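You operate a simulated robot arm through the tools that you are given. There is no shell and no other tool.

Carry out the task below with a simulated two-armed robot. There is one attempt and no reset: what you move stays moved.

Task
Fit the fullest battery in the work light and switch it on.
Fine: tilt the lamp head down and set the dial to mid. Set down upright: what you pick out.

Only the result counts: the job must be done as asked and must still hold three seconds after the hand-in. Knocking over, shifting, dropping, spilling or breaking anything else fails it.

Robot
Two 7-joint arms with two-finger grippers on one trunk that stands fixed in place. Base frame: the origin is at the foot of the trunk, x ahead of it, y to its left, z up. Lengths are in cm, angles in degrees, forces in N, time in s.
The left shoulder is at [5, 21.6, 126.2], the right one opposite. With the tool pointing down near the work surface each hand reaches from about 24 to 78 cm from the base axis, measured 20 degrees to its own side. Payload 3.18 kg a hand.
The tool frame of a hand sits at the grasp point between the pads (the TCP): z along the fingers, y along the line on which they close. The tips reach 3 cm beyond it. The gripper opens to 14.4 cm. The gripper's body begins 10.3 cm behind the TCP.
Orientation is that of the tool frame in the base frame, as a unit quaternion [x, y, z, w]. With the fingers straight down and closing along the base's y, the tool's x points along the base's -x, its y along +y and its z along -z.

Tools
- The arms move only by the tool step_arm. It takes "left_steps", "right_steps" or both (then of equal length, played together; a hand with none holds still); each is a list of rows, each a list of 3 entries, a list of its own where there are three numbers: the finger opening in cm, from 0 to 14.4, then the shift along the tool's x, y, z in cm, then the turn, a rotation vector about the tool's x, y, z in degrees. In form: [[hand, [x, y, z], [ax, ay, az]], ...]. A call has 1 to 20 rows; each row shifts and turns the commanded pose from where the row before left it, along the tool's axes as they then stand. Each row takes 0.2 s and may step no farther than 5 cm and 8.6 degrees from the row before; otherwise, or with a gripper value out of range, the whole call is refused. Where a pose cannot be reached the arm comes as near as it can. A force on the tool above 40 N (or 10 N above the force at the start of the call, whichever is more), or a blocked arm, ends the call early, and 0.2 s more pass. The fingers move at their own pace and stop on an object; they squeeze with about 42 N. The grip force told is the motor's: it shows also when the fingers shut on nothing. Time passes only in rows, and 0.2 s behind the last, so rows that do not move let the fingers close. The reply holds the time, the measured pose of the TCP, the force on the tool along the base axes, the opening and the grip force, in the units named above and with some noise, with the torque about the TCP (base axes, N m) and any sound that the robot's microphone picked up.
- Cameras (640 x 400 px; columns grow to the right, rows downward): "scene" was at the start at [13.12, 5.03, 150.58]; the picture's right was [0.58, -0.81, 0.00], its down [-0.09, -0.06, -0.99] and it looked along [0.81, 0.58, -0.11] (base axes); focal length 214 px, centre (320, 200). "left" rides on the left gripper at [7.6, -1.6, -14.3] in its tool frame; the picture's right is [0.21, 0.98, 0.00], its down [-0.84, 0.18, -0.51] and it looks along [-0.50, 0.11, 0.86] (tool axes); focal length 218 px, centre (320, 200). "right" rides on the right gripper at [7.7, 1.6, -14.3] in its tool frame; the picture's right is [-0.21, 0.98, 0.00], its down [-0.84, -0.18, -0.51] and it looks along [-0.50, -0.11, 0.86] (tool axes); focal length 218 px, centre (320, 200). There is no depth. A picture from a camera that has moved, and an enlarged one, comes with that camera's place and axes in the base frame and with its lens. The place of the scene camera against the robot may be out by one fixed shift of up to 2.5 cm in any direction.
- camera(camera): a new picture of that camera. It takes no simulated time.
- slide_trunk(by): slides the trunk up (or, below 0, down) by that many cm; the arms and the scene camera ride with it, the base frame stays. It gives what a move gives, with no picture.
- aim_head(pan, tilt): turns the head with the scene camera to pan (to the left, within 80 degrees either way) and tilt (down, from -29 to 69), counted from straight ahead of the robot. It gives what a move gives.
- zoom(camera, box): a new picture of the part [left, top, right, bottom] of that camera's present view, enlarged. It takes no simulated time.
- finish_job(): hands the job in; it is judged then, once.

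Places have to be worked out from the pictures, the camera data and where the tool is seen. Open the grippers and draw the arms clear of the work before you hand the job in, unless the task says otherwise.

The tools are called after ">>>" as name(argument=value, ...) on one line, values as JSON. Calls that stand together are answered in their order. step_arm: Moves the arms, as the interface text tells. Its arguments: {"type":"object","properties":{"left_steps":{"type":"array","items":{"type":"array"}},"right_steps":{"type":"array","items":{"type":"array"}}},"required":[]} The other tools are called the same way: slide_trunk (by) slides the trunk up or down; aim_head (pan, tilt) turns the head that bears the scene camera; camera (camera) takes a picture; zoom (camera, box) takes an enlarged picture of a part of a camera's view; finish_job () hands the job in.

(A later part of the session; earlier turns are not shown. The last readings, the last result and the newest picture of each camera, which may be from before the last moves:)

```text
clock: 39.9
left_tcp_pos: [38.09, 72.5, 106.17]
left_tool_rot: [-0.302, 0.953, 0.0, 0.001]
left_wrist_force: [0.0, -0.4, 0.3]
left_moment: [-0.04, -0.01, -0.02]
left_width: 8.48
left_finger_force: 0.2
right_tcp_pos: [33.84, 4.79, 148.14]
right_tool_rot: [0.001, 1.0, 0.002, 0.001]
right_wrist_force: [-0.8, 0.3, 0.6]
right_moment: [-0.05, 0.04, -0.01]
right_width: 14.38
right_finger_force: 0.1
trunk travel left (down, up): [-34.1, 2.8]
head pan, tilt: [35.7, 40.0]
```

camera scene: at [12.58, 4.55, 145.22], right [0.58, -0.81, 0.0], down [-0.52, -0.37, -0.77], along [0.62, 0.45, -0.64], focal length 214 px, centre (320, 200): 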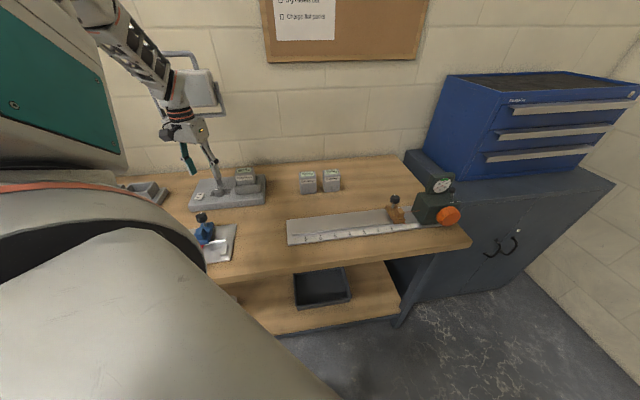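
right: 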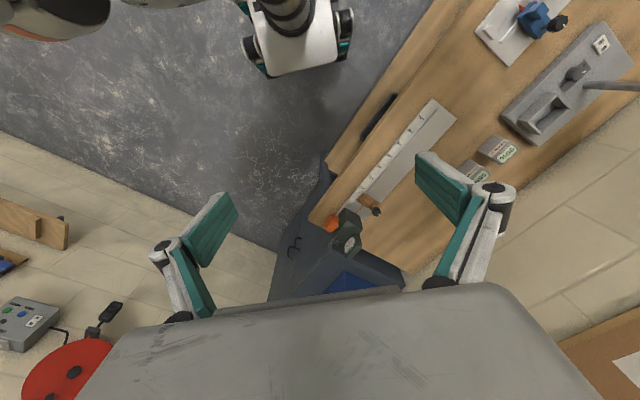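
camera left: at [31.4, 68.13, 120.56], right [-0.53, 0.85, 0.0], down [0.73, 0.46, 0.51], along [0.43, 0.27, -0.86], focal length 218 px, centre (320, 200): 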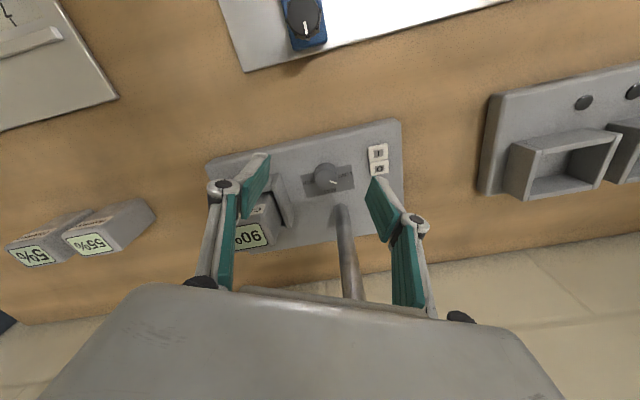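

Still tracking at yaw 35°. Two more small increments.

>>> step_arm(left_steps=[[8.5, [0, 0, 0], [0, 0, -7.5]], [8.5, [0, 0, 0], [0, 0, -7.5]]])

```text
clock: 40.5
left_tcp_pos: [38.11, 72.47, 106.23]
left_tool_rot: [-0.423, 0.906, 0.0, 0.0]
left_wrist_force: [-0.4, 0.2, -0.2]
left_moment: [0.0, 0.0, 0.0]
left_width: 8.51
left_finger_force: 0.1
right_tcp_pos: [33.82, 4.78, 148.08]
right_tool_rot: [0.001, 1.0, 0.002, 0.0]
right_wrist_force: [-0.1, 0.4, 0.3]
right_moment: [-0.03, -0.01, -0.01]
right_width: 14.38
right_finger_force: 0.1
trunk travel left (down, up): [-34.1, 2.8]
head pan, tilt: [35.7, 40.0]
```

Yaw 50° reached. Now lean the hand back toward the robot by 12°, so the wrist stays clear of the lamp head.

>>> step_arm(left_steps=[[8.5, [0, 0, 0], [0.5, -6, 0]], [8.5, [0, 0, 0], [0.5, -6, 0]]])

>>> camera(camera="left")

>>> zoom(camera="scene", box=[120, 40, 280, 220])

```text
clock: 41.1
left_tcp_pos: [38.0, 73.26, 105.85]
left_tool_rot: [-0.419, 0.902, 0.034, 0.099]
left_wrist_force: [0.5, 0.5, -0.4]
left_moment: [-0.05, 0.0, -0.01]
left_width: 8.52
left_finger_force: 0.0
left hand out of reach, approached as far as the arm can: row 2
right_tcp_pos: [34.0, 4.78, 148.08]
right_tool_rot: [0.001, 1.0, 0.002, 0.0]
right_wrist_force: [-0.8, -0.3, -0.5]
right_moment: [-0.03, 0.01, -0.02]
right_width: 14.41
right_finger_force: 0.0
trunk travel left (down, up): [-34.1, 2.8]
head pan, tilt: [35.7, 40.0]
```

```text
taken
camera left: at [32.31, 64.36, 118.29], right [-0.88, 0.47, -0.06], down [0.32, 0.67, 0.67], along [0.36, 0.56, -0.74], focal length 218 px, centre (320, 200)
```

left: 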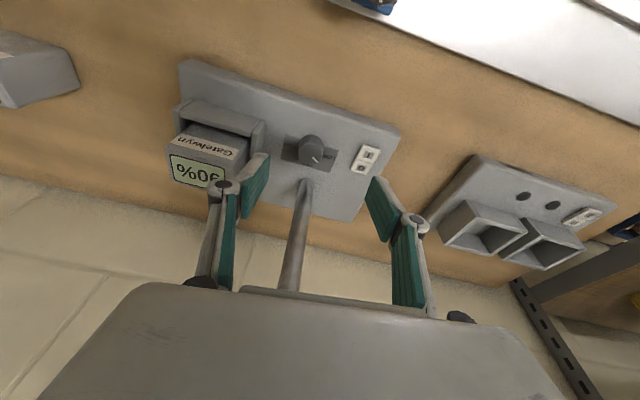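

```text
2.22 times, centred on (200, 130) of scene
camera zoom: at [12.58, 4.65, 145.21], right [0.58, -0.81, 0.0], down [-0.52, -0.38, -0.77], along [0.62, 0.45, -0.64], focal length 477 px, centre (587, 356)
```

zoom: 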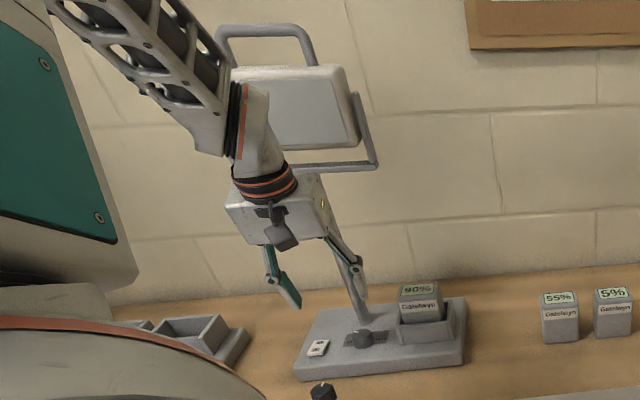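

The hand leans back nicely. Move over the dial and lower to just above it, with the fingers straddling it.

>>> step_arm(left_steps=[[6.5, [-2.1, -0.6, 0.46], [0, 0, 0]], [6.5, [-2.1, -0.6, 0.46], [0, 0, 0]], [6.5, [0.54, 0.06, 2.56], [0, 0, 0]], [6.5, [0.54, 0.06, 2.56], [0, 0, 0]], [6.5, [0, 0, 0], [0, 0, 0]]])

>>> camera(camera="left")

>>> zoom(camera="scene", box=[140, 90, 300, 220])

```text
clock: 42.3
left_tcp_pos: [41.97, 75.63, 100.6]
left_tool_rot: [-0.421, 0.901, 0.036, 0.099]
left_wrist_force: [-0.7, -0.2, -0.2]
left_moment: [0.03, 0.01, 0.03]
left_width: 6.5
left_finger_force: 0.0
right_tcp_pos: [33.89, 4.74, 148.16]
right_tool_rot: [0.001, 1.0, 0.002, 0.001]
right_wrist_force: [0.2, -0.2, 0.0]
right_moment: [0.0, 0.0, 0.03]
right_width: 14.4
right_finger_force: 0.0
trunk travel left (down, up): [-34.1, 2.8]
head pan, tilt: [35.7, 40.0]
```

```text
taken
camera left: at [36.29, 66.78, 113.06], right [-0.88, 0.47, -0.06], down [0.32, 0.67, 0.67], along [0.36, 0.57, -0.74], focal length 218 px, centre (320, 200)
```

left: 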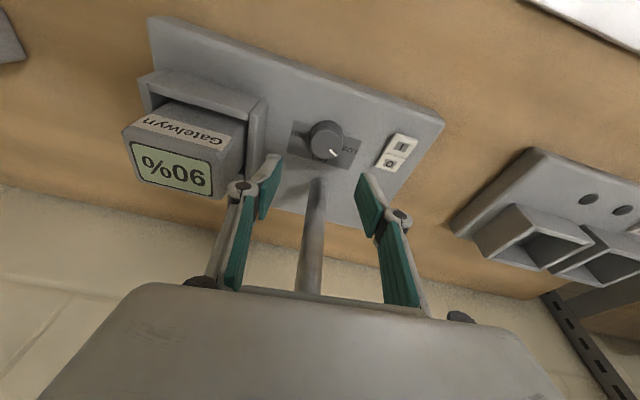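

```text
3.08 times, centred on (220, 155) of scene
camera zoom: at [12.47, 4.57, 145.23], right [0.58, -0.81, 0.0], down [-0.52, -0.37, -0.77], along [0.62, 0.45, -0.64], focal length 660 px, centre (628, 338)
```

zoom: 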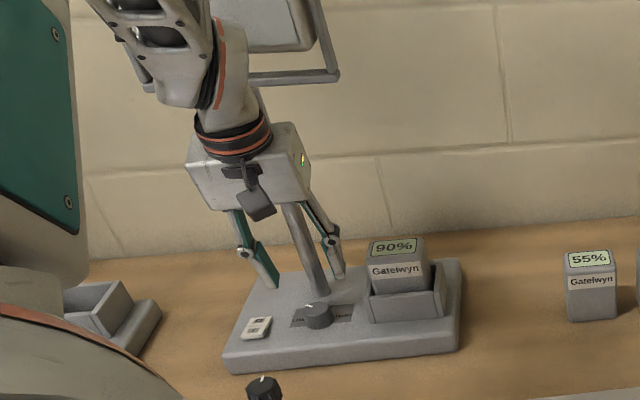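

Both views agree that the fingers straddle the dial. Lower further to about z 95.

>>> step_arm(left_steps=[[6.5, [0.6, 0.05, 2.42], [0, 0, 0]], [6.5, [0.6, 0.05, 2.42], [0, 0, 0]], [6.5, [0.12, 0.01, 0.5], [0, 0, 0]], [6.5, [0, 0, 0], [0, 0, 0]]])

>>> camera(camera="left")

>>> zoom(camera="scene", box=[180, 150, 260, 215])

```text
clock: 43.3
left_tcp_pos: [41.84, 75.57, 95.19]
left_tool_rot: [-0.42, 0.901, 0.037, 0.099]
left_wrist_force: [0.9, -0.3, 0.4]
left_moment: [0.01, 0.0, 0.0]
left_width: 6.52
left_finger_force: 0.1
right_tcp_pos: [33.87, 4.86, 148.04]
right_tool_rot: [0.0, 1.0, 0.002, -0.001]
right_wrist_force: [0.0, 0.0, 0.6]
right_moment: [0.02, -0.04, 0.0]
right_width: 14.41
right_finger_force: 0.1
trunk travel left (down, up): [-34.1, 2.8]
head pan, tilt: [35.7, 40.0]
```

```text
taken
camera left: at [36.14, 66.69, 107.49], right [-0.88, 0.47, -0.06], down [0.32, 0.67, 0.67], along [0.36, 0.57, -0.74], focal length 218 px, centre (320, 200)
```

left: 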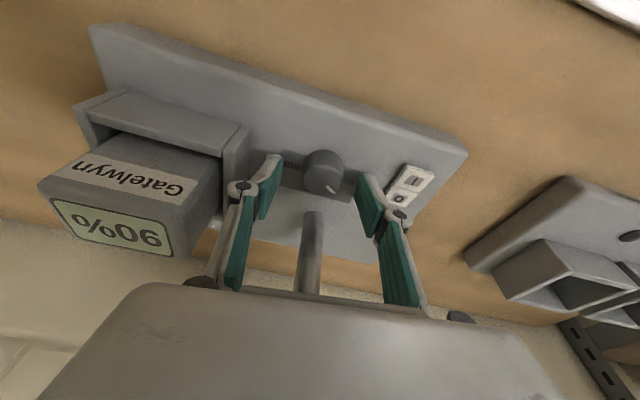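

```text
6.15 times, centred on (220, 182) of scene
camera zoom: at [12.55, 4.62, 145.22], right [0.58, -0.81, 0.0], down [-0.52, -0.38, -0.77], along [0.62, 0.45, -0.64], focal length 1320 px, centre (935, 308)
```

zoom: 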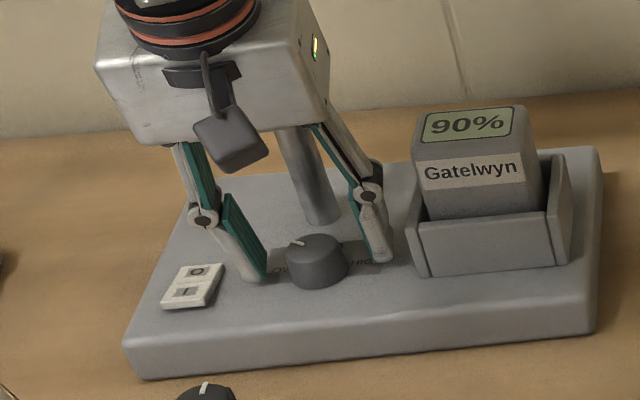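

Centered within a few millimeters. Nudge 0.25 cm left, lower another 0.8 cm, and check before closing.

>>> step_arm(left_steps=[[6.5, [0.1, 0.25, 0.4], [0, 0, 0]], [6.5, [0.09, 0.01, 0.4], [0, 0, 0]], [6.5, [0, 0, 0], [0, 0, 0]]])

>>> zoom(camera="left", box=[240, 130, 400, 230])

>>> zoom(camera="scene", box=[190, 165, 250, 210])

```text
clock: 44.1
left_tcp_pos: [41.45, 75.82, 94.55]
left_tool_rot: [-0.419, 0.901, 0.038, 0.1]
left_wrist_force: [0.9, 3.9, 13.2]
left_moment: [0.44, 0.41, -0.19]
left_width: 6.82
left_finger_force: 1.8
right_tcp_pos: [33.82, 4.73, 148.16]
right_tool_rot: [0.001, 1.0, 0.001, 0.0]
right_wrist_force: [0.0, -0.2, 0.5]
right_moment: [-0.02, 0.02, -0.01]
right_width: 14.38
right_finger_force: 0.1
trunk travel left (down, up): [-34.1, 2.8]
head pan, tilt: [35.7, 40.0]
```

```text
4.00 times, centred on (320, 180) of left
camera zoom: at [35.7, 66.85, 106.88], right [-0.88, 0.48, -0.06], down [0.32, 0.67, 0.67], along [0.36, 0.57, -0.74], focal length 873 px, centre (320, 280)
```

zoom: 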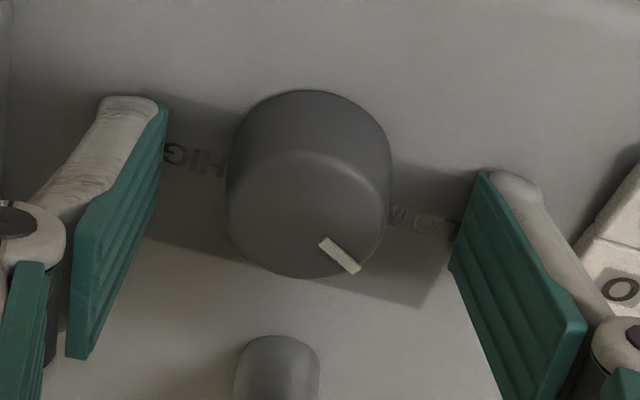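

```text
8.89 times, centred on (220, 188) of scene
camera zoom: at [12.46, 4.53, 145.24], right [0.58, -0.81, 0.0], down [-0.52, -0.37, -0.77], along [0.62, 0.45, -0.64], focal length 1906 px, centre (1209, 311)
```

zoom: 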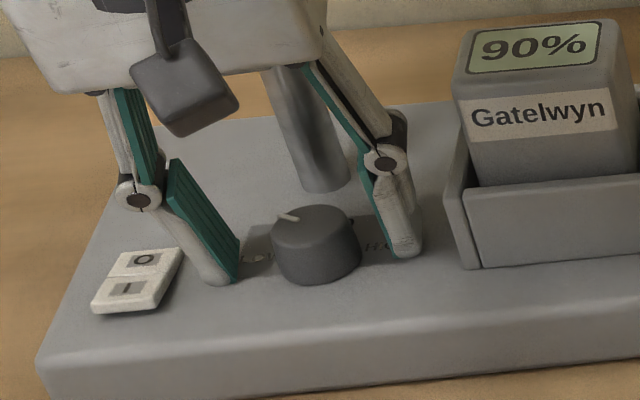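

The fingertips just touched the board (z ≈ 91.3). I'll raise 0.35 cm and close on the dial.

>>> step_arm(left_steps=[[6.5, [-0.08, 0, -0.36], [0, 0, 0]], [5.5, [0, -0.1, 0], [0, 0, 0]], [4.5, [0, 0, 0], [0, 0, 0]], [3.5, [0, 0, 0], [0, 0, 0]], [3, [0, 0, 0], [0, 0, 0]]])

>>> zoom(camera="left", box=[240, 130, 400, 230])

>>> zoom(camera="scene", box=[190, 165, 250, 210])

```text
clock: 45.3
left_tcp_pos: [41.49, 75.59, 94.57]
left_tool_rot: [-0.421, 0.901, 0.034, 0.098]
left_wrist_force: [1.6, -5.1, 3.3]
left_moment: [-0.12, 0.01, -0.02]
left_width: 3.33
left_finger_force: 2.8
right_tcp_pos: [33.9, 4.81, 148.1]
right_tool_rot: [0.0, 1.0, 0.001, 0.0]
right_wrist_force: [-0.1, -0.2, 0.0]
right_moment: [0.0, 0.02, 0.04]
right_width: 14.41
right_finger_force: 0.1
trunk travel left (down, up): [-34.1, 2.8]
head pan, tilt: [35.7, 40.0]
```

```text
4.00 times, centred on (320, 180) of left
camera zoom: at [35.82, 66.62, 107.11], right [-0.88, 0.47, -0.06], down [0.32, 0.68, 0.67], along [0.36, 0.57, -0.74], focal length 873 px, centre (320, 280)
```

zoom: 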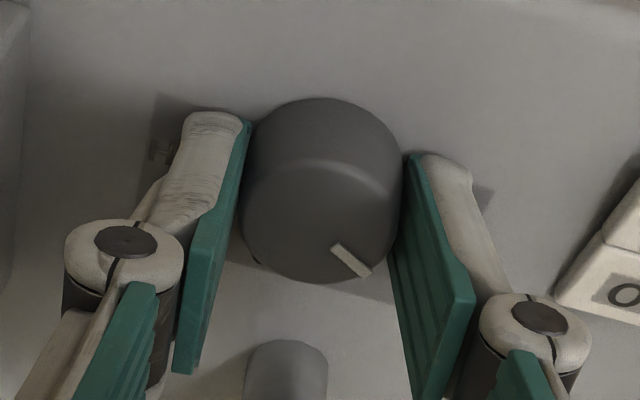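

```text
8.89 times, centred on (220, 188) of scene
camera zoom: at [12.53, 4.52, 145.22], right [0.58, -0.81, 0.0], down [-0.52, -0.37, -0.77], along [0.62, 0.45, -0.64], focal length 1906 px, centre (1209, 311)
```

zoom: 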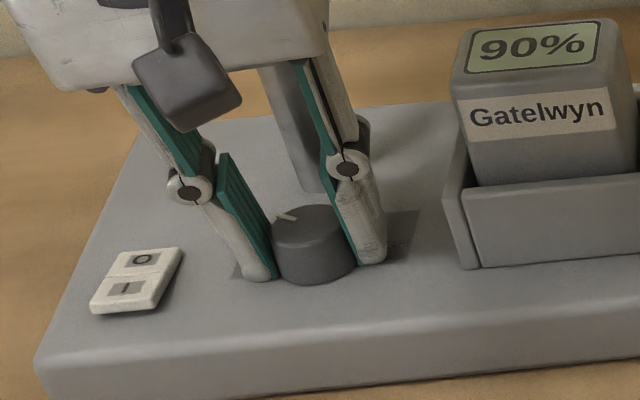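

The dial is gripped. Now rotate clockwise about the vertical axis, 30° first, with a firmer squeeze.

>>> step_arm(left_steps=[[2, [0, 0, 0], [0, 0, 0]], [2, [0, 0, 0], [1.53, 0.15, 7.34]], [2, [0, 0, 0], [1.53, 0.15, 7.34]], [2, [0, 0, 0], [1.53, 0.15, 7.34]], [2, [0, 0, 0], [1.53, 0.15, 7.34]], [2, [0, 0, 0], [0, 0, 0]]])

>>> zoom(camera="left", box=[240, 130, 400, 230])

>>> zoom(camera="scene", box=[140, 90, 300, 220])

```text
clock: 46.7
left_tcp_pos: [41.53, 75.61, 94.69]
left_tool_rot: [-0.171, 0.98, 0.01, 0.104]
left_wrist_force: [6.9, -8.4, -3.7]
left_moment: [0.0, -0.85, -0.03]
left_width: 3.29
left_finger_force: 45.2
right_tcp_pos: [34.03, 4.67, 148.03]
right_tool_rot: [0.0, 1.0, 0.002, 0.0]
right_wrist_force: [-0.1, 0.0, -0.2]
right_moment: [0.0, 0.0, 0.01]
right_width: 14.4
right_finger_force: 0.0
trunk travel left (down, up): [-34.1, 2.8]
head pan, tilt: [35.7, 40.0]
```

```text
4.00 times, centred on (320, 180) of left
camera zoom: at [32.14, 70.72, 107.12], right [-0.52, 0.85, -0.06], down [0.61, 0.42, 0.67], along [0.59, 0.31, -0.74], focal length 873 px, centre (320, 280)
```

zoom: 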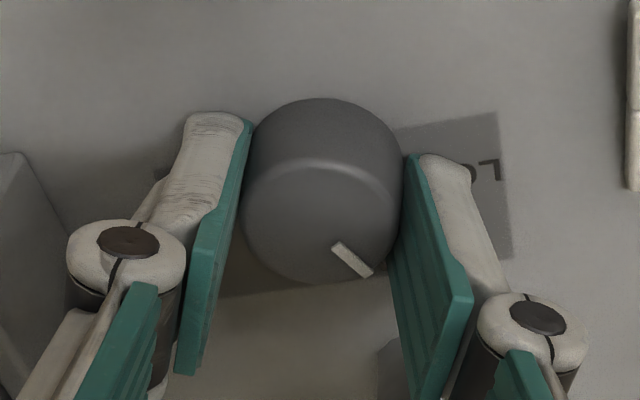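

```text
3.08 times, centred on (220, 155) of scene
camera zoom: at [12.62, 4.55, 145.21], right [0.58, -0.81, 0.0], down [-0.52, -0.37, -0.77], along [0.62, 0.45, -0.64], focal length 660 px, centre (628, 338)
```

zoom: 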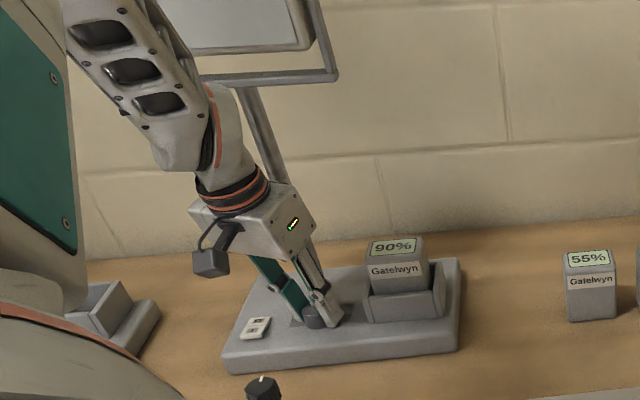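

The dial turned with the hand. By my estimate about 28° remains; continue.

>>> step_arm(left_steps=[[2, [0, 0, 0], [1.43, 0.14, 6.85]], [2, [0, 0, 0], [1.43, 0.14, 6.85]], [2, [0, 0, 0], [1.43, 0.14, 6.85]], [2, [0, 0, 0], [1.43, 0.14, 6.85]], [2, [0, 0, 0], [0, 0, 0]]])

>>> zoom(camera="left", box=[240, 130, 400, 230])

>>> zoom(camera="scene", box=[190, 165, 250, 210])

```text
clock: 47.9
left_tcp_pos: [41.55, 75.68, 94.69]
left_tool_rot: [0.071, 0.992, -0.013, 0.102]
left_wrist_force: [7.5, 1.2, 2.9]
left_moment: [0.0, -0.26, -0.04]
left_width: 3.3
left_finger_force: 44.6
right_tcp_pos: [33.96, 4.88, 148.12]
right_tool_rot: [0.002, 1.0, 0.002, 0.0]
right_wrist_force: [0.3, -0.3, 0.1]
right_moment: [-0.03, -0.01, -0.02]
right_width: 14.4
right_finger_force: 0.1
trunk travel left (down, up): [-34.1, 2.8]
head pan, tilt: [35.7, 40.0]
```

```text
4.00 times, centred on (320, 180) of left
camera zoom: at [30.96, 75.72, 107.14], right [-0.06, 1.0, -0.05], down [0.74, 0.08, 0.67], along [0.67, 0.0, -0.74], focal length 873 px, centre (320, 280)
```

zoom: 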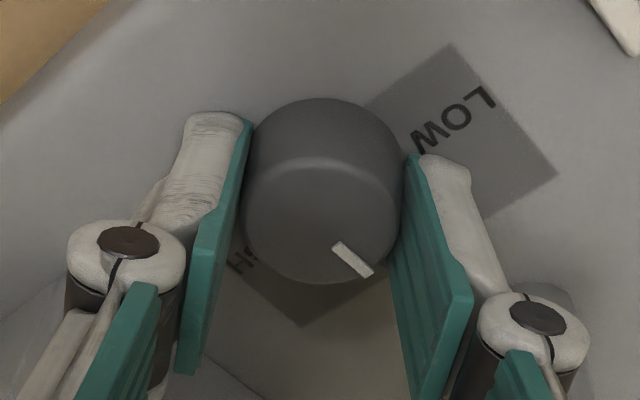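

```text
8.89 times, centred on (220, 188) of scene
camera zoom: at [12.59, 4.58, 145.22], right [0.58, -0.81, 0.0], down [-0.52, -0.37, -0.77], along [0.62, 0.45, -0.64], focal length 1906 px, centre (1209, 311)
```

zoom: 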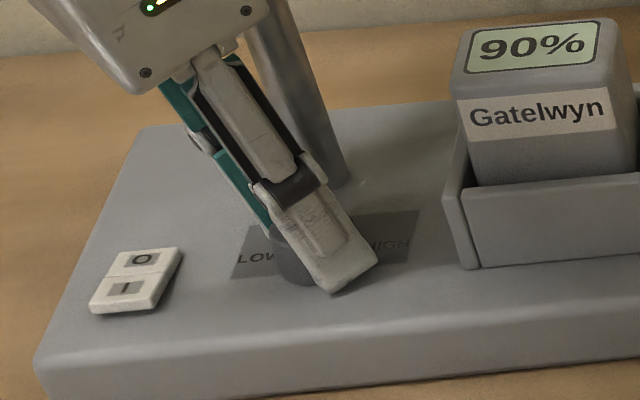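

By plate edges and pointer I estimate the dial is within a few degrees of MID. Release and rise straight up to check.

>>> step_arm(left_steps=[[4.2, [0, 0, 0], [0, 0, 0]], [5.5, [0, 0, 0], [0, 0, 0]], [5.5, [0, 0, 0], [0, 0, 0]], [5.5, [-0.31, -0.03, -1.47], [0, 0, 0]], [5.5, [-0.41, -0.04, -1.96], [0, 0, 0]], [5.5, [-0.41, -0.04, -1.96], [0, 0, 0]], [5.5, [-0.41, -0.04, -1.96], [0, 0, 0]]])

>>> camera(camera="left")

>>> zoom(camera="scene", box=[190, 165, 250, 210])

```text
clock: 49.5
left_tcp_pos: [41.67, 75.76, 102.08]
left_tool_rot: [0.07, 0.992, -0.015, 0.102]
left_wrist_force: [-0.1, 0.0, 0.6]
left_moment: [0.05, -0.01, -0.02]
left_width: 5.49
left_finger_force: 0.0
right_tcp_pos: [33.87, 4.72, 148.11]
right_tool_rot: [0.0, 1.0, 0.002, 0.0]
right_wrist_force: [-0.5, -0.8, -0.4]
right_moment: [0.01, -0.01, -0.05]
right_width: 14.41
right_finger_force: 0.1
trunk travel left (down, up): [-34.1, 2.8]
head pan, tilt: [35.7, 40.0]
```

```text
taken
camera left: at [31.15, 75.7, 114.58], right [-0.06, 1.0, -0.06], down [0.74, 0.09, 0.67], along [0.67, 0.0, -0.74], focal length 218 px, centre (320, 200)
```

left: 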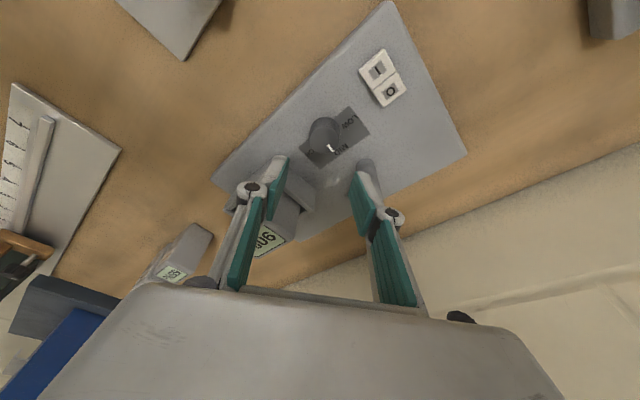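

```text
8.89 times, centred on (220, 188) of scene
camera zoom: at [12.5, 4.54, 145.23], right [0.58, -0.81, 0.0], down [-0.52, -0.37, -0.77], along [0.62, 0.45, -0.64], focal length 1906 px, centre (1209, 311)
```

zoom: 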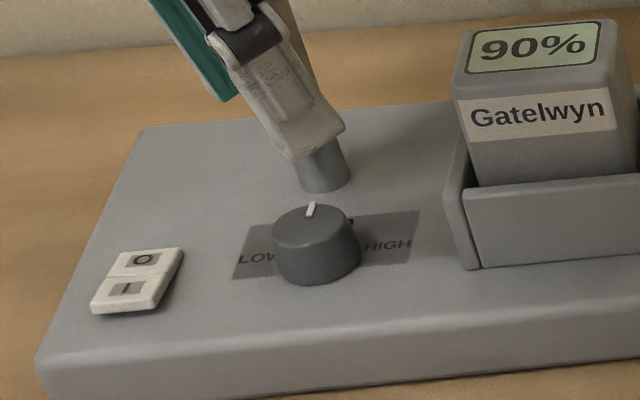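

The pointer looks aimed at MID. Zoom more closely to check the angle.

>>> zoom(camera="left", box=[290, 95, 390, 170])

>>> zoom(camera="scene", box=[204, 178, 234, 200])

```text
5.33 times, centred on (340, 132) of left
camera zoom: at [31.15, 75.7, 114.58], right [-0.06, 1.0, -0.06], down [0.74, 0.09, 0.67], along [0.67, 0.0, -0.74], focal length 1164 px, centre (213, 560)
```

zoom: 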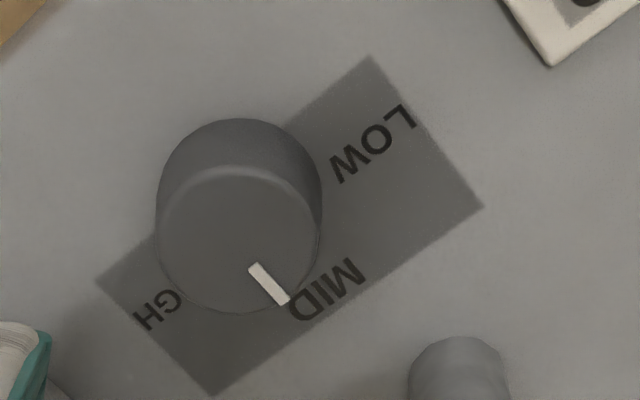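

```text
16.00 times, centred on (219, 189) of scene
camera zoom: at [12.5, 4.54, 145.23], right [0.58, -0.81, 0.0], down [-0.52, -0.37, -0.77], along [0.62, 0.45, -0.64], focal length 3432 px, centre (1936, 376)
```

zoom: 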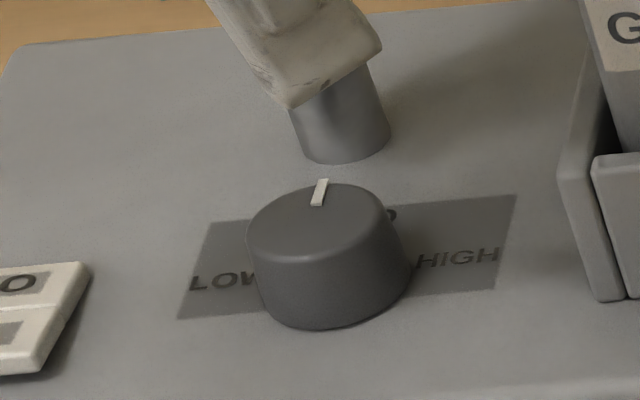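

Two views put the pointer at about MID (within ~3°). Next, the switch: I'll close the fingers and turn the hand back 30° for clearance before moving to it.

>>> step_arm(left_steps=[[4, [0, 0, 0], [-1.53, -0.15, -7.34]], [2, [0, 0, 0], [-1.53, -0.15, -7.34]], [0, [0, 0, 0], [-1.53, -0.15, -7.34]], [0, [0, 0, 0], [-1.53, -0.15, -7.34]], [0, [0, 0, 0], [0, 0, 0]]])

>>> camera(camera="left")

```text
clock: 50.7
left_tcp_pos: [41.5, 75.63, 102.03]
left_tool_rot: [-0.19, 0.976, 0.013, 0.103]
left_wrist_force: [0.4, 0.9, -0.2]
left_moment: [-0.01, 0.01, -0.02]
left_width: 0.01
left_finger_force: 30.5
right_tcp_pos: [33.93, 4.91, 148.03]
right_tool_rot: [0.001, 1.0, 0.003, 0.0]
right_wrist_force: [0.1, 0.4, -0.4]
right_moment: [0.0, 0.01, 0.0]
right_width: 14.42
right_finger_force: 0.0
trunk travel left (down, up): [-34.1, 2.8]
head pan, tilt: [35.7, 40.0]
```

```text
taken
camera left: at [32.41, 70.39, 114.55], right [-0.56, 0.83, -0.06], down [0.6, 0.45, 0.67], along [0.58, 0.34, -0.74], focal length 218 px, centre (320, 200)
```

left: 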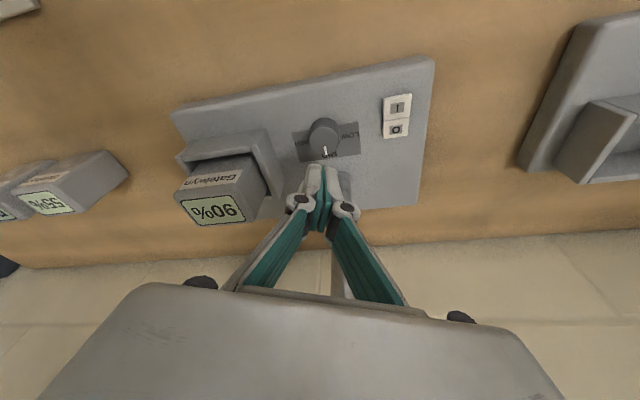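

Fingers closed. Move over the I side of the switch and lower to just above it.

>>> step_arm(left_steps=[[0, [1.4, 2.17, -0.33], [0, 0, 0]], [0, [1.4, 2.17, -0.33], [0, 0, 0]], [0, [1.4, 2.17, -0.33], [0, 0, 0]], [0, [0.45, 0.03, 2.15], [0, 0, 0]], [0, [0.37, 0.03, 1.76], [0, 0, 0]], [0, [0, 0, 0], [0, 0, 0]]])

>>> camera(camera="left")

>>> zoom(camera="scene", box=[170, 150, 250, 210])

```text
clock: 52.1
left_tcp_pos: [35.2, 80.03, 98.15]
left_tool_rot: [-0.19, 0.976, 0.012, 0.104]
left_wrist_force: [0.7, 0.5, -0.2]
left_moment: [0.0, 0.02, 0.01]
left_width: 0.01
left_finger_force: 30.9
right_tcp_pos: [33.97, 4.78, 148.09]
right_tool_rot: [0.001, 1.0, 0.002, 0.0]
right_wrist_force: [-0.2, 0.3, 0.3]
right_moment: [0.03, 0.01, 0.01]
right_width: 14.39
right_finger_force: 0.1
trunk travel left (down, up): [-34.1, 2.8]
head pan, tilt: [35.7, 40.0]
```

```text
taken
camera left: at [26.02, 74.69, 110.69], right [-0.55, 0.83, -0.06], down [0.6, 0.45, 0.67], along [0.58, 0.34, -0.74], focal length 218 px, centre (320, 200)
```

left: 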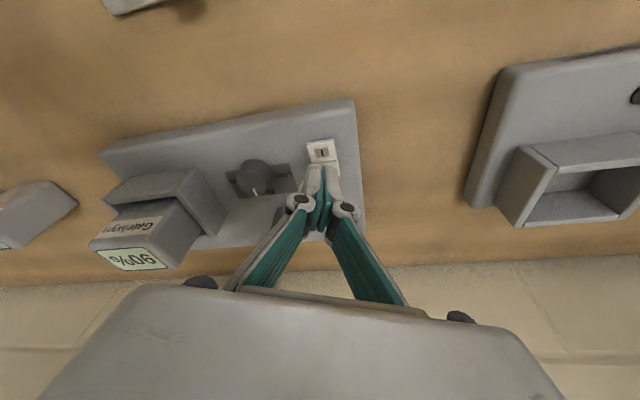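

```text
6.67 times, centred on (210, 180) of scene
camera zoom: at [12.55, 4.58, 145.22], right [0.58, -0.81, 0.0], down [-0.52, -0.37, -0.77], along [0.62, 0.45, -0.64], focal length 1430 px, centre (1053, 333)
```

zoom: 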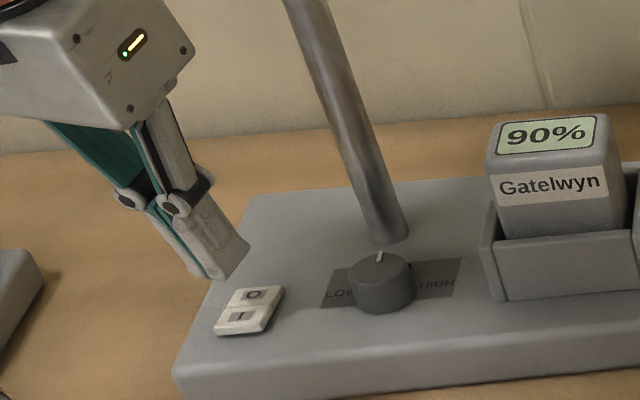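

Aim is good: the lower fingertip corner is over the I half. Lower gently toward contact.

>>> step_arm(left_steps=[[0, [0.165, 0.01, 0.78], [0, 0, 0]], [0, [0.165, 0.01, 0.78], [0, 0, 0]], [0, [0.1, 0.01, 0.49], [0, 0, 0]], [0, [0, 0, 0], [0, 0, 0]]])

>>> zoom(camera="scene", box=[180, 165, 240, 210])

```text
clock: 53.1
left_tcp_pos: [35.01, 80.02, 96.08]
left_tool_rot: [-0.191, 0.976, 0.012, 0.103]
left_wrist_force: [-0.7, -0.1, -0.3]
left_moment: [0.0, -0.03, 0.0]
left_width: 0.0
left_finger_force: 30.4
right_tcp_pos: [33.83, 4.76, 148.11]
right_tool_rot: [0.001, 1.0, 0.002, -0.001]
right_wrist_force: [0.5, -0.4, -0.7]
right_moment: [0.04, 0.01, 0.02]
right_width: 14.38
right_finger_force: 0.0
trunk travel left (down, up): [-34.1, 2.8]
head pan, tilt: [35.7, 40.0]
```

```text
8.89 times, centred on (210, 188) of scene
camera zoom: at [12.54, 4.6, 145.22], right [0.58, -0.81, 0.0], down [-0.52, -0.38, -0.77], along [0.62, 0.45, -0.64], focal length 1906 px, centre (1298, 311)
```

zoom: 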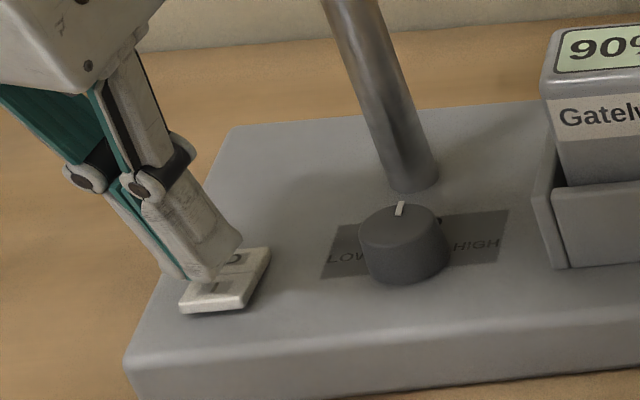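

Just above the I side. Press down in small steps.

>>> step_arm(left_steps=[[0, [0.06, 0, 0.29], [0, 0, 0]], [0, [0.06, 0, 0.29], [0, 0, 0]], [0, [0, 0, 0], [0, 0, 0]]])

```text
clock: 53.9
left_tcp_pos: [35.17, 80.05, 95.47]
left_tool_rot: [-0.189, 0.976, 0.012, 0.102]
left_wrist_force: [0.1, 0.5, 0.0]
left_moment: [0.0, 0.03, 0.03]
left_width: 0.0
left_finger_force: 30.5
right_tcp_pos: [33.9, 4.73, 147.95]
right_tool_rot: [0.001, 1.0, 0.001, 0.0]
right_wrist_force: [-0.6, 0.1, 0.0]
right_moment: [-0.02, 0.06, 0.02]
right_width: 14.4
right_finger_force: 0.1
trunk travel left (down, up): [-34.1, 2.8]
head pan, tilt: [35.7, 40.0]
```

>>> step_arm(left_steps=[[0, [0.06, 0, 0.29], [0, 0, 0]], [0, [0.04, 0, 0.2], [0, 0, 0]], [0, [0, 0, 0], [0, 0, 0]]])

>>> zoom(camera="scene", box=[180, 165, 240, 210])

```text
clock: 54.7
left_tcp_pos: [35.06, 79.94, 95.1]
left_tool_rot: [-0.19, 0.976, 0.012, 0.104]
left_wrist_force: [-1.0, -0.9, 1.3]
left_moment: [-0.01, 0.0, 0.01]
left_width: 0.0
left_finger_force: 30.8
right_tcp_pos: [33.94, 4.76, 148.11]
right_tool_rot: [0.002, 1.0, 0.003, -0.001]
right_wrist_force: [-0.1, -0.7, -0.4]
right_moment: [0.0, 0.03, 0.0]
right_width: 14.38
right_finger_force: 0.2
trunk travel left (down, up): [-34.1, 2.8]
head pan, tilt: [35.7, 40.0]
```

```text
8.89 times, centred on (210, 188) of scene
camera zoom: at [12.52, 4.59, 145.22], right [0.58, -0.81, 0.0], down [-0.52, -0.38, -0.77], along [0.62, 0.45, -0.64], focal length 1906 px, centre (1298, 311)
```

zoom: 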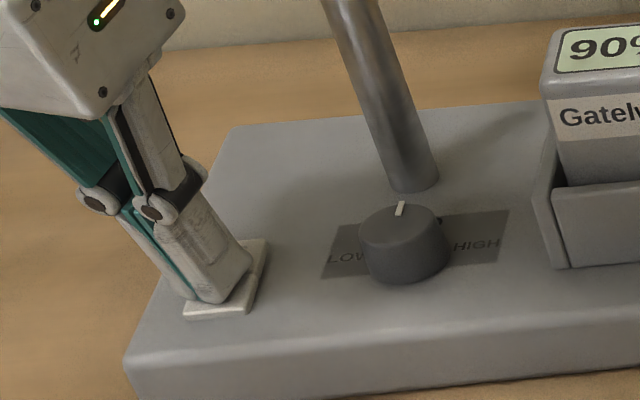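

Nearly touching. Continue pressing.

>>> step_arm(left_steps=[[0, [0.05, 0, 0.24], [0, 0, 0]], [0, [0.05, 0, 0.24], [0, 0, 0]], [0, [0, 0, 0], [0, 0, 0]]])

>>> zoom(camera="scene", box=[180, 165, 240, 210])

```text
clock: 55.5
left_tcp_pos: [35.04, 80.0, 94.76]
left_tool_rot: [-0.189, 0.976, 0.015, 0.106]
left_wrist_force: [-5.6, 0.7, 28.5]
left_moment: [0.11, 0.38, -0.02]
left_width: 0.01
left_finger_force: 30.6
right_tcp_pos: [33.72, 4.49, 148.14]
right_tool_rot: [0.0, 1.0, 0.003, 0.001]
right_wrist_force: [-0.2, -0.1, -0.3]
right_moment: [0.0, -0.02, -0.03]
right_width: 14.39
right_finger_force: 0.0
trunk travel left (down, up): [-34.1, 2.8]
head pan, tilt: [35.7, 40.0]
```

```text
8.89 times, centred on (210, 188) of scene
camera zoom: at [12.33, 4.31, 145.27], right [0.58, -0.81, 0.0], down [-0.52, -0.37, -0.77], along [0.62, 0.45, -0.64], focal length 1906 px, centre (1298, 311)
```

zoom: 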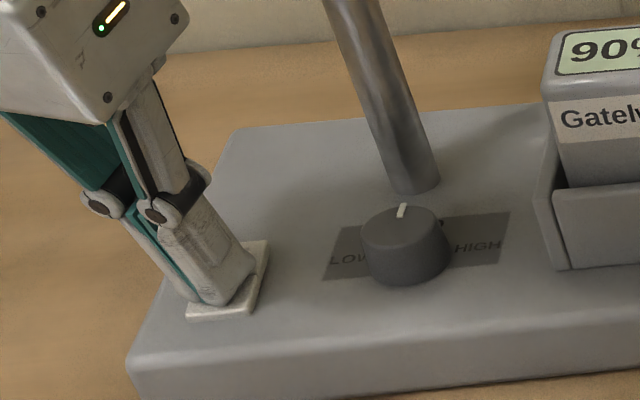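

28 N applied. Raise and check the switch and whether the lamp lit.

>>> step_arm(left_steps=[[0, [-0.2, 0, -0.98], [0, 0, 0]], [0, [-0.41, -0.03, -1.96], [0, 0, 0]], [0, [-0.41, -0.03, -1.96], [0, 0, 0]], [0, [3, 0, 0], [0, 0, 0]]])

>>> camera(camera="scene")

>>> zoom(camera="scene", box=[180, 165, 240, 210])

>>> camera(camera="left")

```text
clock: 56.5
left_tcp_pos: [32.26, 78.73, 98.77]
left_tool_rot: [-0.19, 0.976, 0.012, 0.104]
left_wrist_force: [-0.1, 0.2, 1.1]
left_moment: [0.02, -0.05, 0.01]
left_width: 0.0
left_finger_force: 30.7
right_tcp_pos: [33.7, 4.75, 148.11]
right_tool_rot: [0.001, 1.0, 0.002, 0.001]
right_wrist_force: [0.1, -0.2, -0.2]
right_moment: [0.03, -0.03, 0.0]
right_width: 14.42
right_finger_force: 0.0
trunk travel left (down, up): [-34.1, 2.8]
head pan, tilt: [35.7, 40.0]
```

```text
taken
camera scene: at [12.39, 4.56, 145.24], right [0.58, -0.81, 0.0], down [-0.52, -0.37, -0.77], along [0.62, 0.45, -0.64], focal length 214 px, centre (320, 200)
```

scene: 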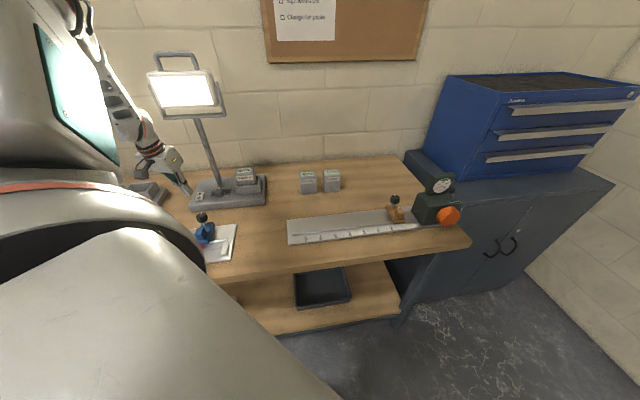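

```text
8.89 times, centred on (210, 188) of scene
camera zoom: at [12.39, 4.56, 145.24], right [0.58, -0.81, 0.0], down [-0.52, -0.37, -0.77], along [0.62, 0.45, -0.64], focal length 1906 px, centre (1298, 311)
```

zoom: 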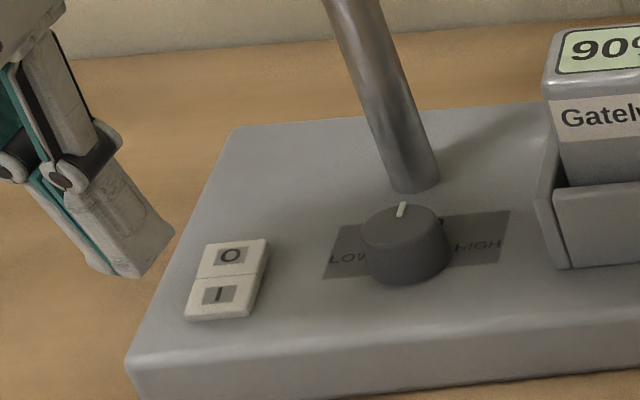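

```text
taken
camera left: at [23.09, 73.52, 111.17], right [-0.55, 0.83, -0.06], down [0.6, 0.45, 0.67], along [0.58, 0.34, -0.74], focal length 218 px, centre (320, 200)
```

left: 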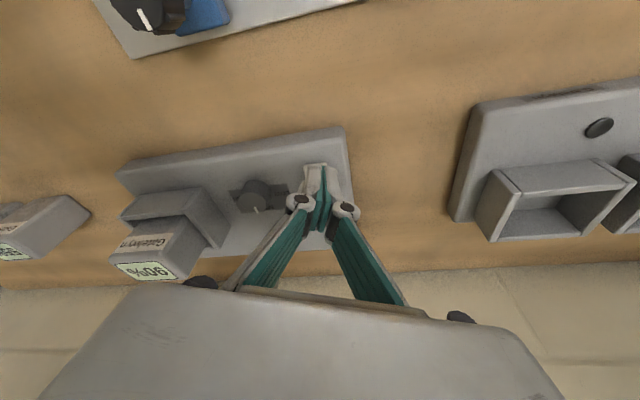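

The lamp is lit. What's left is tilting the head down, so I'll back the hand away from the lamp base, straighten it, and turn it to yaw −45° to prepare to hook the handle on top.

>>> step_arm(left_steps=[[0, [3.19, -1.6, -2.69], [0, 0, 0]], [0, [3.19, -1.6, -2.69], [0, 0, 0]], [0, [0, 0, 0], [-0.5, 6, 0]], [0, [0, 0, 0], [-0.5, 6, 0]], [0, [0, 0, 0], [0, 0, 7.5]], [0, [0, 0, 0], [0, 0, 7.5]], [0, [0, 0, 0], [0, 0, 7.5]], [0, [0, 0, 0], [0, 0, 7.5]]])

>>> camera(camera="scene")

```text
clock: 58.3
left_tcp_pos: [26.58, 73.31, 102.8]
left_tool_rot: [0.07, 0.998, 0.0, -0.001]
left_wrist_force: [0.1, -0.9, -0.8]
left_moment: [0.0, -0.02, 0.01]
left_width: 0.0
left_finger_force: 30.4
right_tcp_pos: [33.93, 4.91, 148.11]
right_tool_rot: [0.001, 1.0, 0.002, 0.0]
right_wrist_force: [-1.1, 0.0, 0.3]
right_moment: [0.0, 0.02, -0.02]
right_width: 14.4
right_finger_force: 0.2
trunk travel left (down, up): [-34.1, 2.8]
head pan, tilt: [35.7, 40.0]
```

```text
taken
camera scene: at [12.53, 4.62, 145.22], right [0.58, -0.81, 0.0], down [-0.52, -0.38, -0.77], along [0.62, 0.45, -0.64], focal length 214 px, centre (320, 200)
```

scene: 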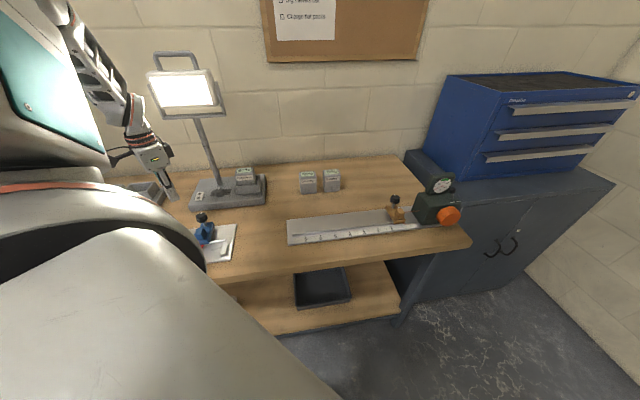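

Zoom in on the lamp head now that it's unobstructed.

>>> zoom(camera="scene", box=[120, 30, 248, 130])

>>> zoom(camera="scene", box=[170, 150, 290, 225])

```text
4.00 times, centred on (184, 80) of scene
camera zoom: at [12.53, 4.62, 145.22], right [0.58, -0.81, 0.0], down [-0.52, -0.38, -0.77], along [0.62, 0.45, -0.64], focal length 858 px, centre (864, 680)
```

zoom: 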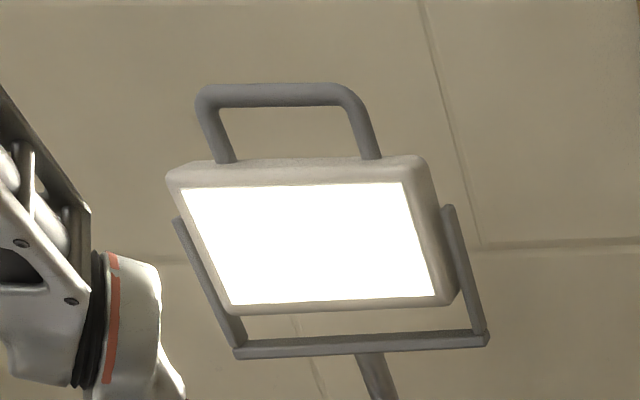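

```text
5.33 times, centred on (230, 188) of scene
camera zoom: at [12.53, 4.62, 145.22], right [0.58, -0.81, 0.0], down [-0.52, -0.38, -0.77], along [0.62, 0.45, -0.64], focal length 1144 px, centre (800, 267)
```

zoom: 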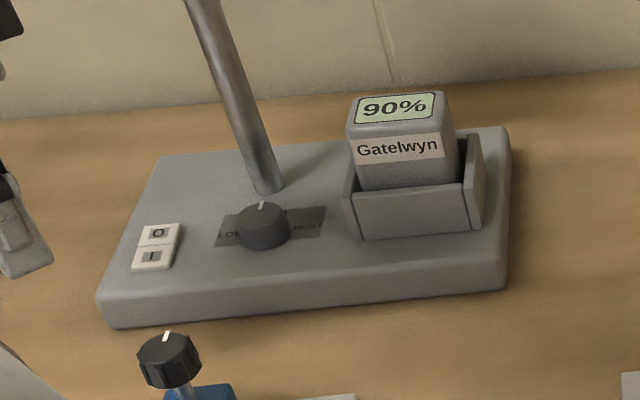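

Handle bar works out to about s −30…−20 along the bench at f ≈ 91 (bench depth) and z ≈ 136, with the head pivot near z 128. I'll raise the hand well in front of the lamp while finishing the turn to yaw −45°.

>>> step_arm(left_steps=[[0, [0, 0, -4], [0, 0, 7.5]], [0, [0, 0, -4], [0, 0, 7.5]], [0, [0, 0, -4], [0, 0, 7.5]], [2, [0, 0, -4], [0, 0, 7.5]], [4, [0, 0, -4], [0, 0, 7]], [5, [-2, 0, -4], [0, 0, 0]], [5, [-2, 0, -4], [0, 0, 0]], [5, [-2, 0, -4], [0, 0, 0]]])

>>> camera(camera="scene")

>>> camera(camera="left")

```text
clock: 60.1
left_tcp_pos: [31.13, 68.92, 135.03]
left_tool_rot: [0.383, 0.924, 0.001, -0.002]
left_wrist_force: [0.1, -0.4, 1.0]
left_moment: [0.03, 0.02, 0.0]
left_width: 5.02
left_finger_force: 0.1
right_tcp_pos: [33.95, 4.65, 148.06]
right_tool_rot: [0.001, 1.0, 0.002, -0.001]
right_wrist_force: [0.2, -1.0, -0.2]
right_moment: [-0.01, 0.02, 0.0]
right_width: 14.42
right_finger_force: 0.0
trunk travel left (down, up): [-34.1, 2.8]
head pan, tilt: [35.7, 40.0]
```

```text
taken
camera scene: at [12.58, 4.5, 145.22], right [0.58, -0.81, 0.0], down [-0.52, -0.37, -0.77], along [0.62, 0.45, -0.64], focal length 214 px, centre (320, 200)
```

scene: 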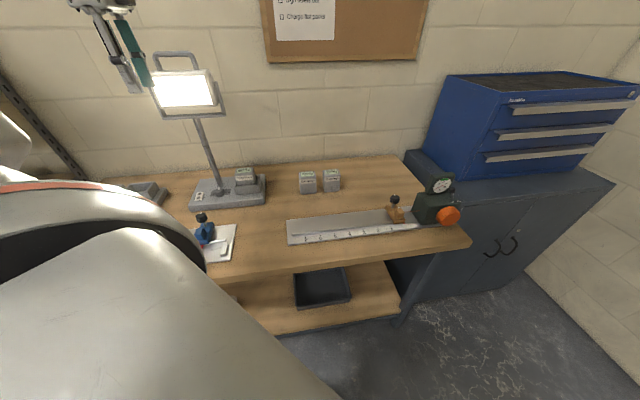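

```text
taken
camera left: at [24.59, 73.12, 149.41], right [0.54, 0.84, 0.0], down [0.72, -0.47, 0.51], along [0.42, -0.28, -0.86], focal length 218 px, centre (320, 200)
```

left: 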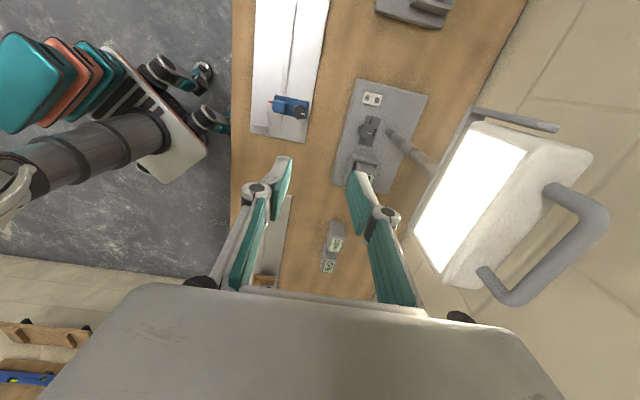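

Clear view of the handle; it agrees (f ≈ 90.6, z ≈ 136). Now lean the hand back 37° toward the robot so the fingers point outward and down, moving to a standoff above and in front of the handle.

>>> step_arm(left_steps=[[5, [-0.35, 1.6, -2.2], [-7.5, 0, 0]], [5, [-0.35, 1.87, -1.97], [-7.5, 0, 0]], [5, [-0.35, 2.11, -1.71], [-7.5, 0, 0]], [5, [-0.35, 2.32, -1.42], [-7.5, 0, 0]], [5, [-0.35, 2.49, -1.1], [-7.5, 0, 0]], [5, [0, 0, 0], [0, 0, 0]]])

>>> camera(camera="left")

>>> aim_head(pan=45, tilt=15)

>>> camera(camera="scene")

```text
clock: 61.5
left_tcp_pos: [38.15, 73.41, 145.81]
left_tool_rot: [0.363, 0.875, 0.298, 0.122]
left_wrist_force: [-0.3, -0.1, -0.2]
left_moment: [0.0, 0.02, 0.01]
left_width: 5.01
left_finger_force: 0.0
right_tcp_pos: [33.94, 4.78, 148.12]
right_tool_rot: [0.0, 1.0, 0.002, 0.0]
right_wrist_force: [0.0, 0.3, 0.0]
right_moment: [0.01, 0.04, 0.04]
right_width: 14.39
right_finger_force: 0.0
trunk travel left (down, up): [-34.1, 2.8]
head pan, tilt: [35.7, 40.0]
```

```text
taken
camera left: at [25.6, 71.69, 156.22], right [0.4, 0.7, 0.6], down [0.48, -0.71, 0.51], along [0.78, 0.08, -0.62], focal length 218 px, centre (320, 200)
```

left: 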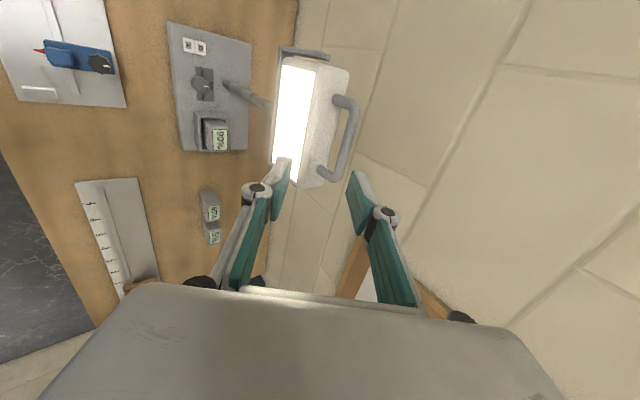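

```text
clock: 62.4
left_tcp_pos: [38.18, 73.45, 145.8]
left_tool_rot: [0.363, 0.874, 0.298, 0.122]
left_wrist_force: [-0.6, 0.7, 0.1]
left_moment: [-0.03, 0.04, -0.01]
left_width: 5.03
left_finger_force: 0.0
right_tcp_pos: [33.95, 4.82, 148.05]
right_tool_rot: [0.001, 1.0, 0.002, 0.001]
right_wrist_force: [-0.1, 0.3, -0.4]
right_moment: [0.01, 0.0, 0.01]
right_width: 14.4
right_finger_force: 0.1
trunk travel left (down, up): [-34.1, 2.8]
head pan, tilt: [45.0, 15.0]
```

```text
taken
camera scene: at [12.25, 6.25, 149.17], right [0.71, -0.71, 0.0], down [-0.18, -0.18, -0.97], along [0.68, 0.68, -0.26], focal length 214 px, centre (320, 200)
```

scene: 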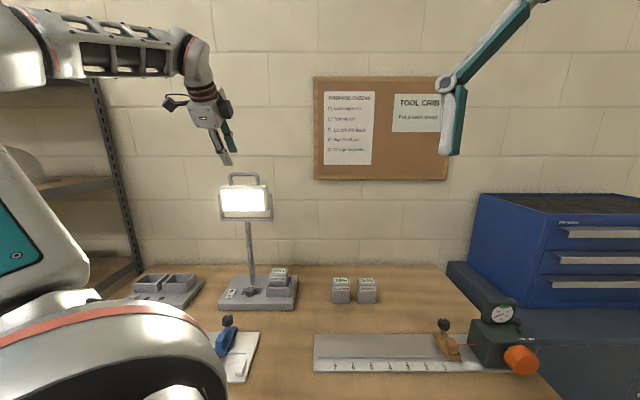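

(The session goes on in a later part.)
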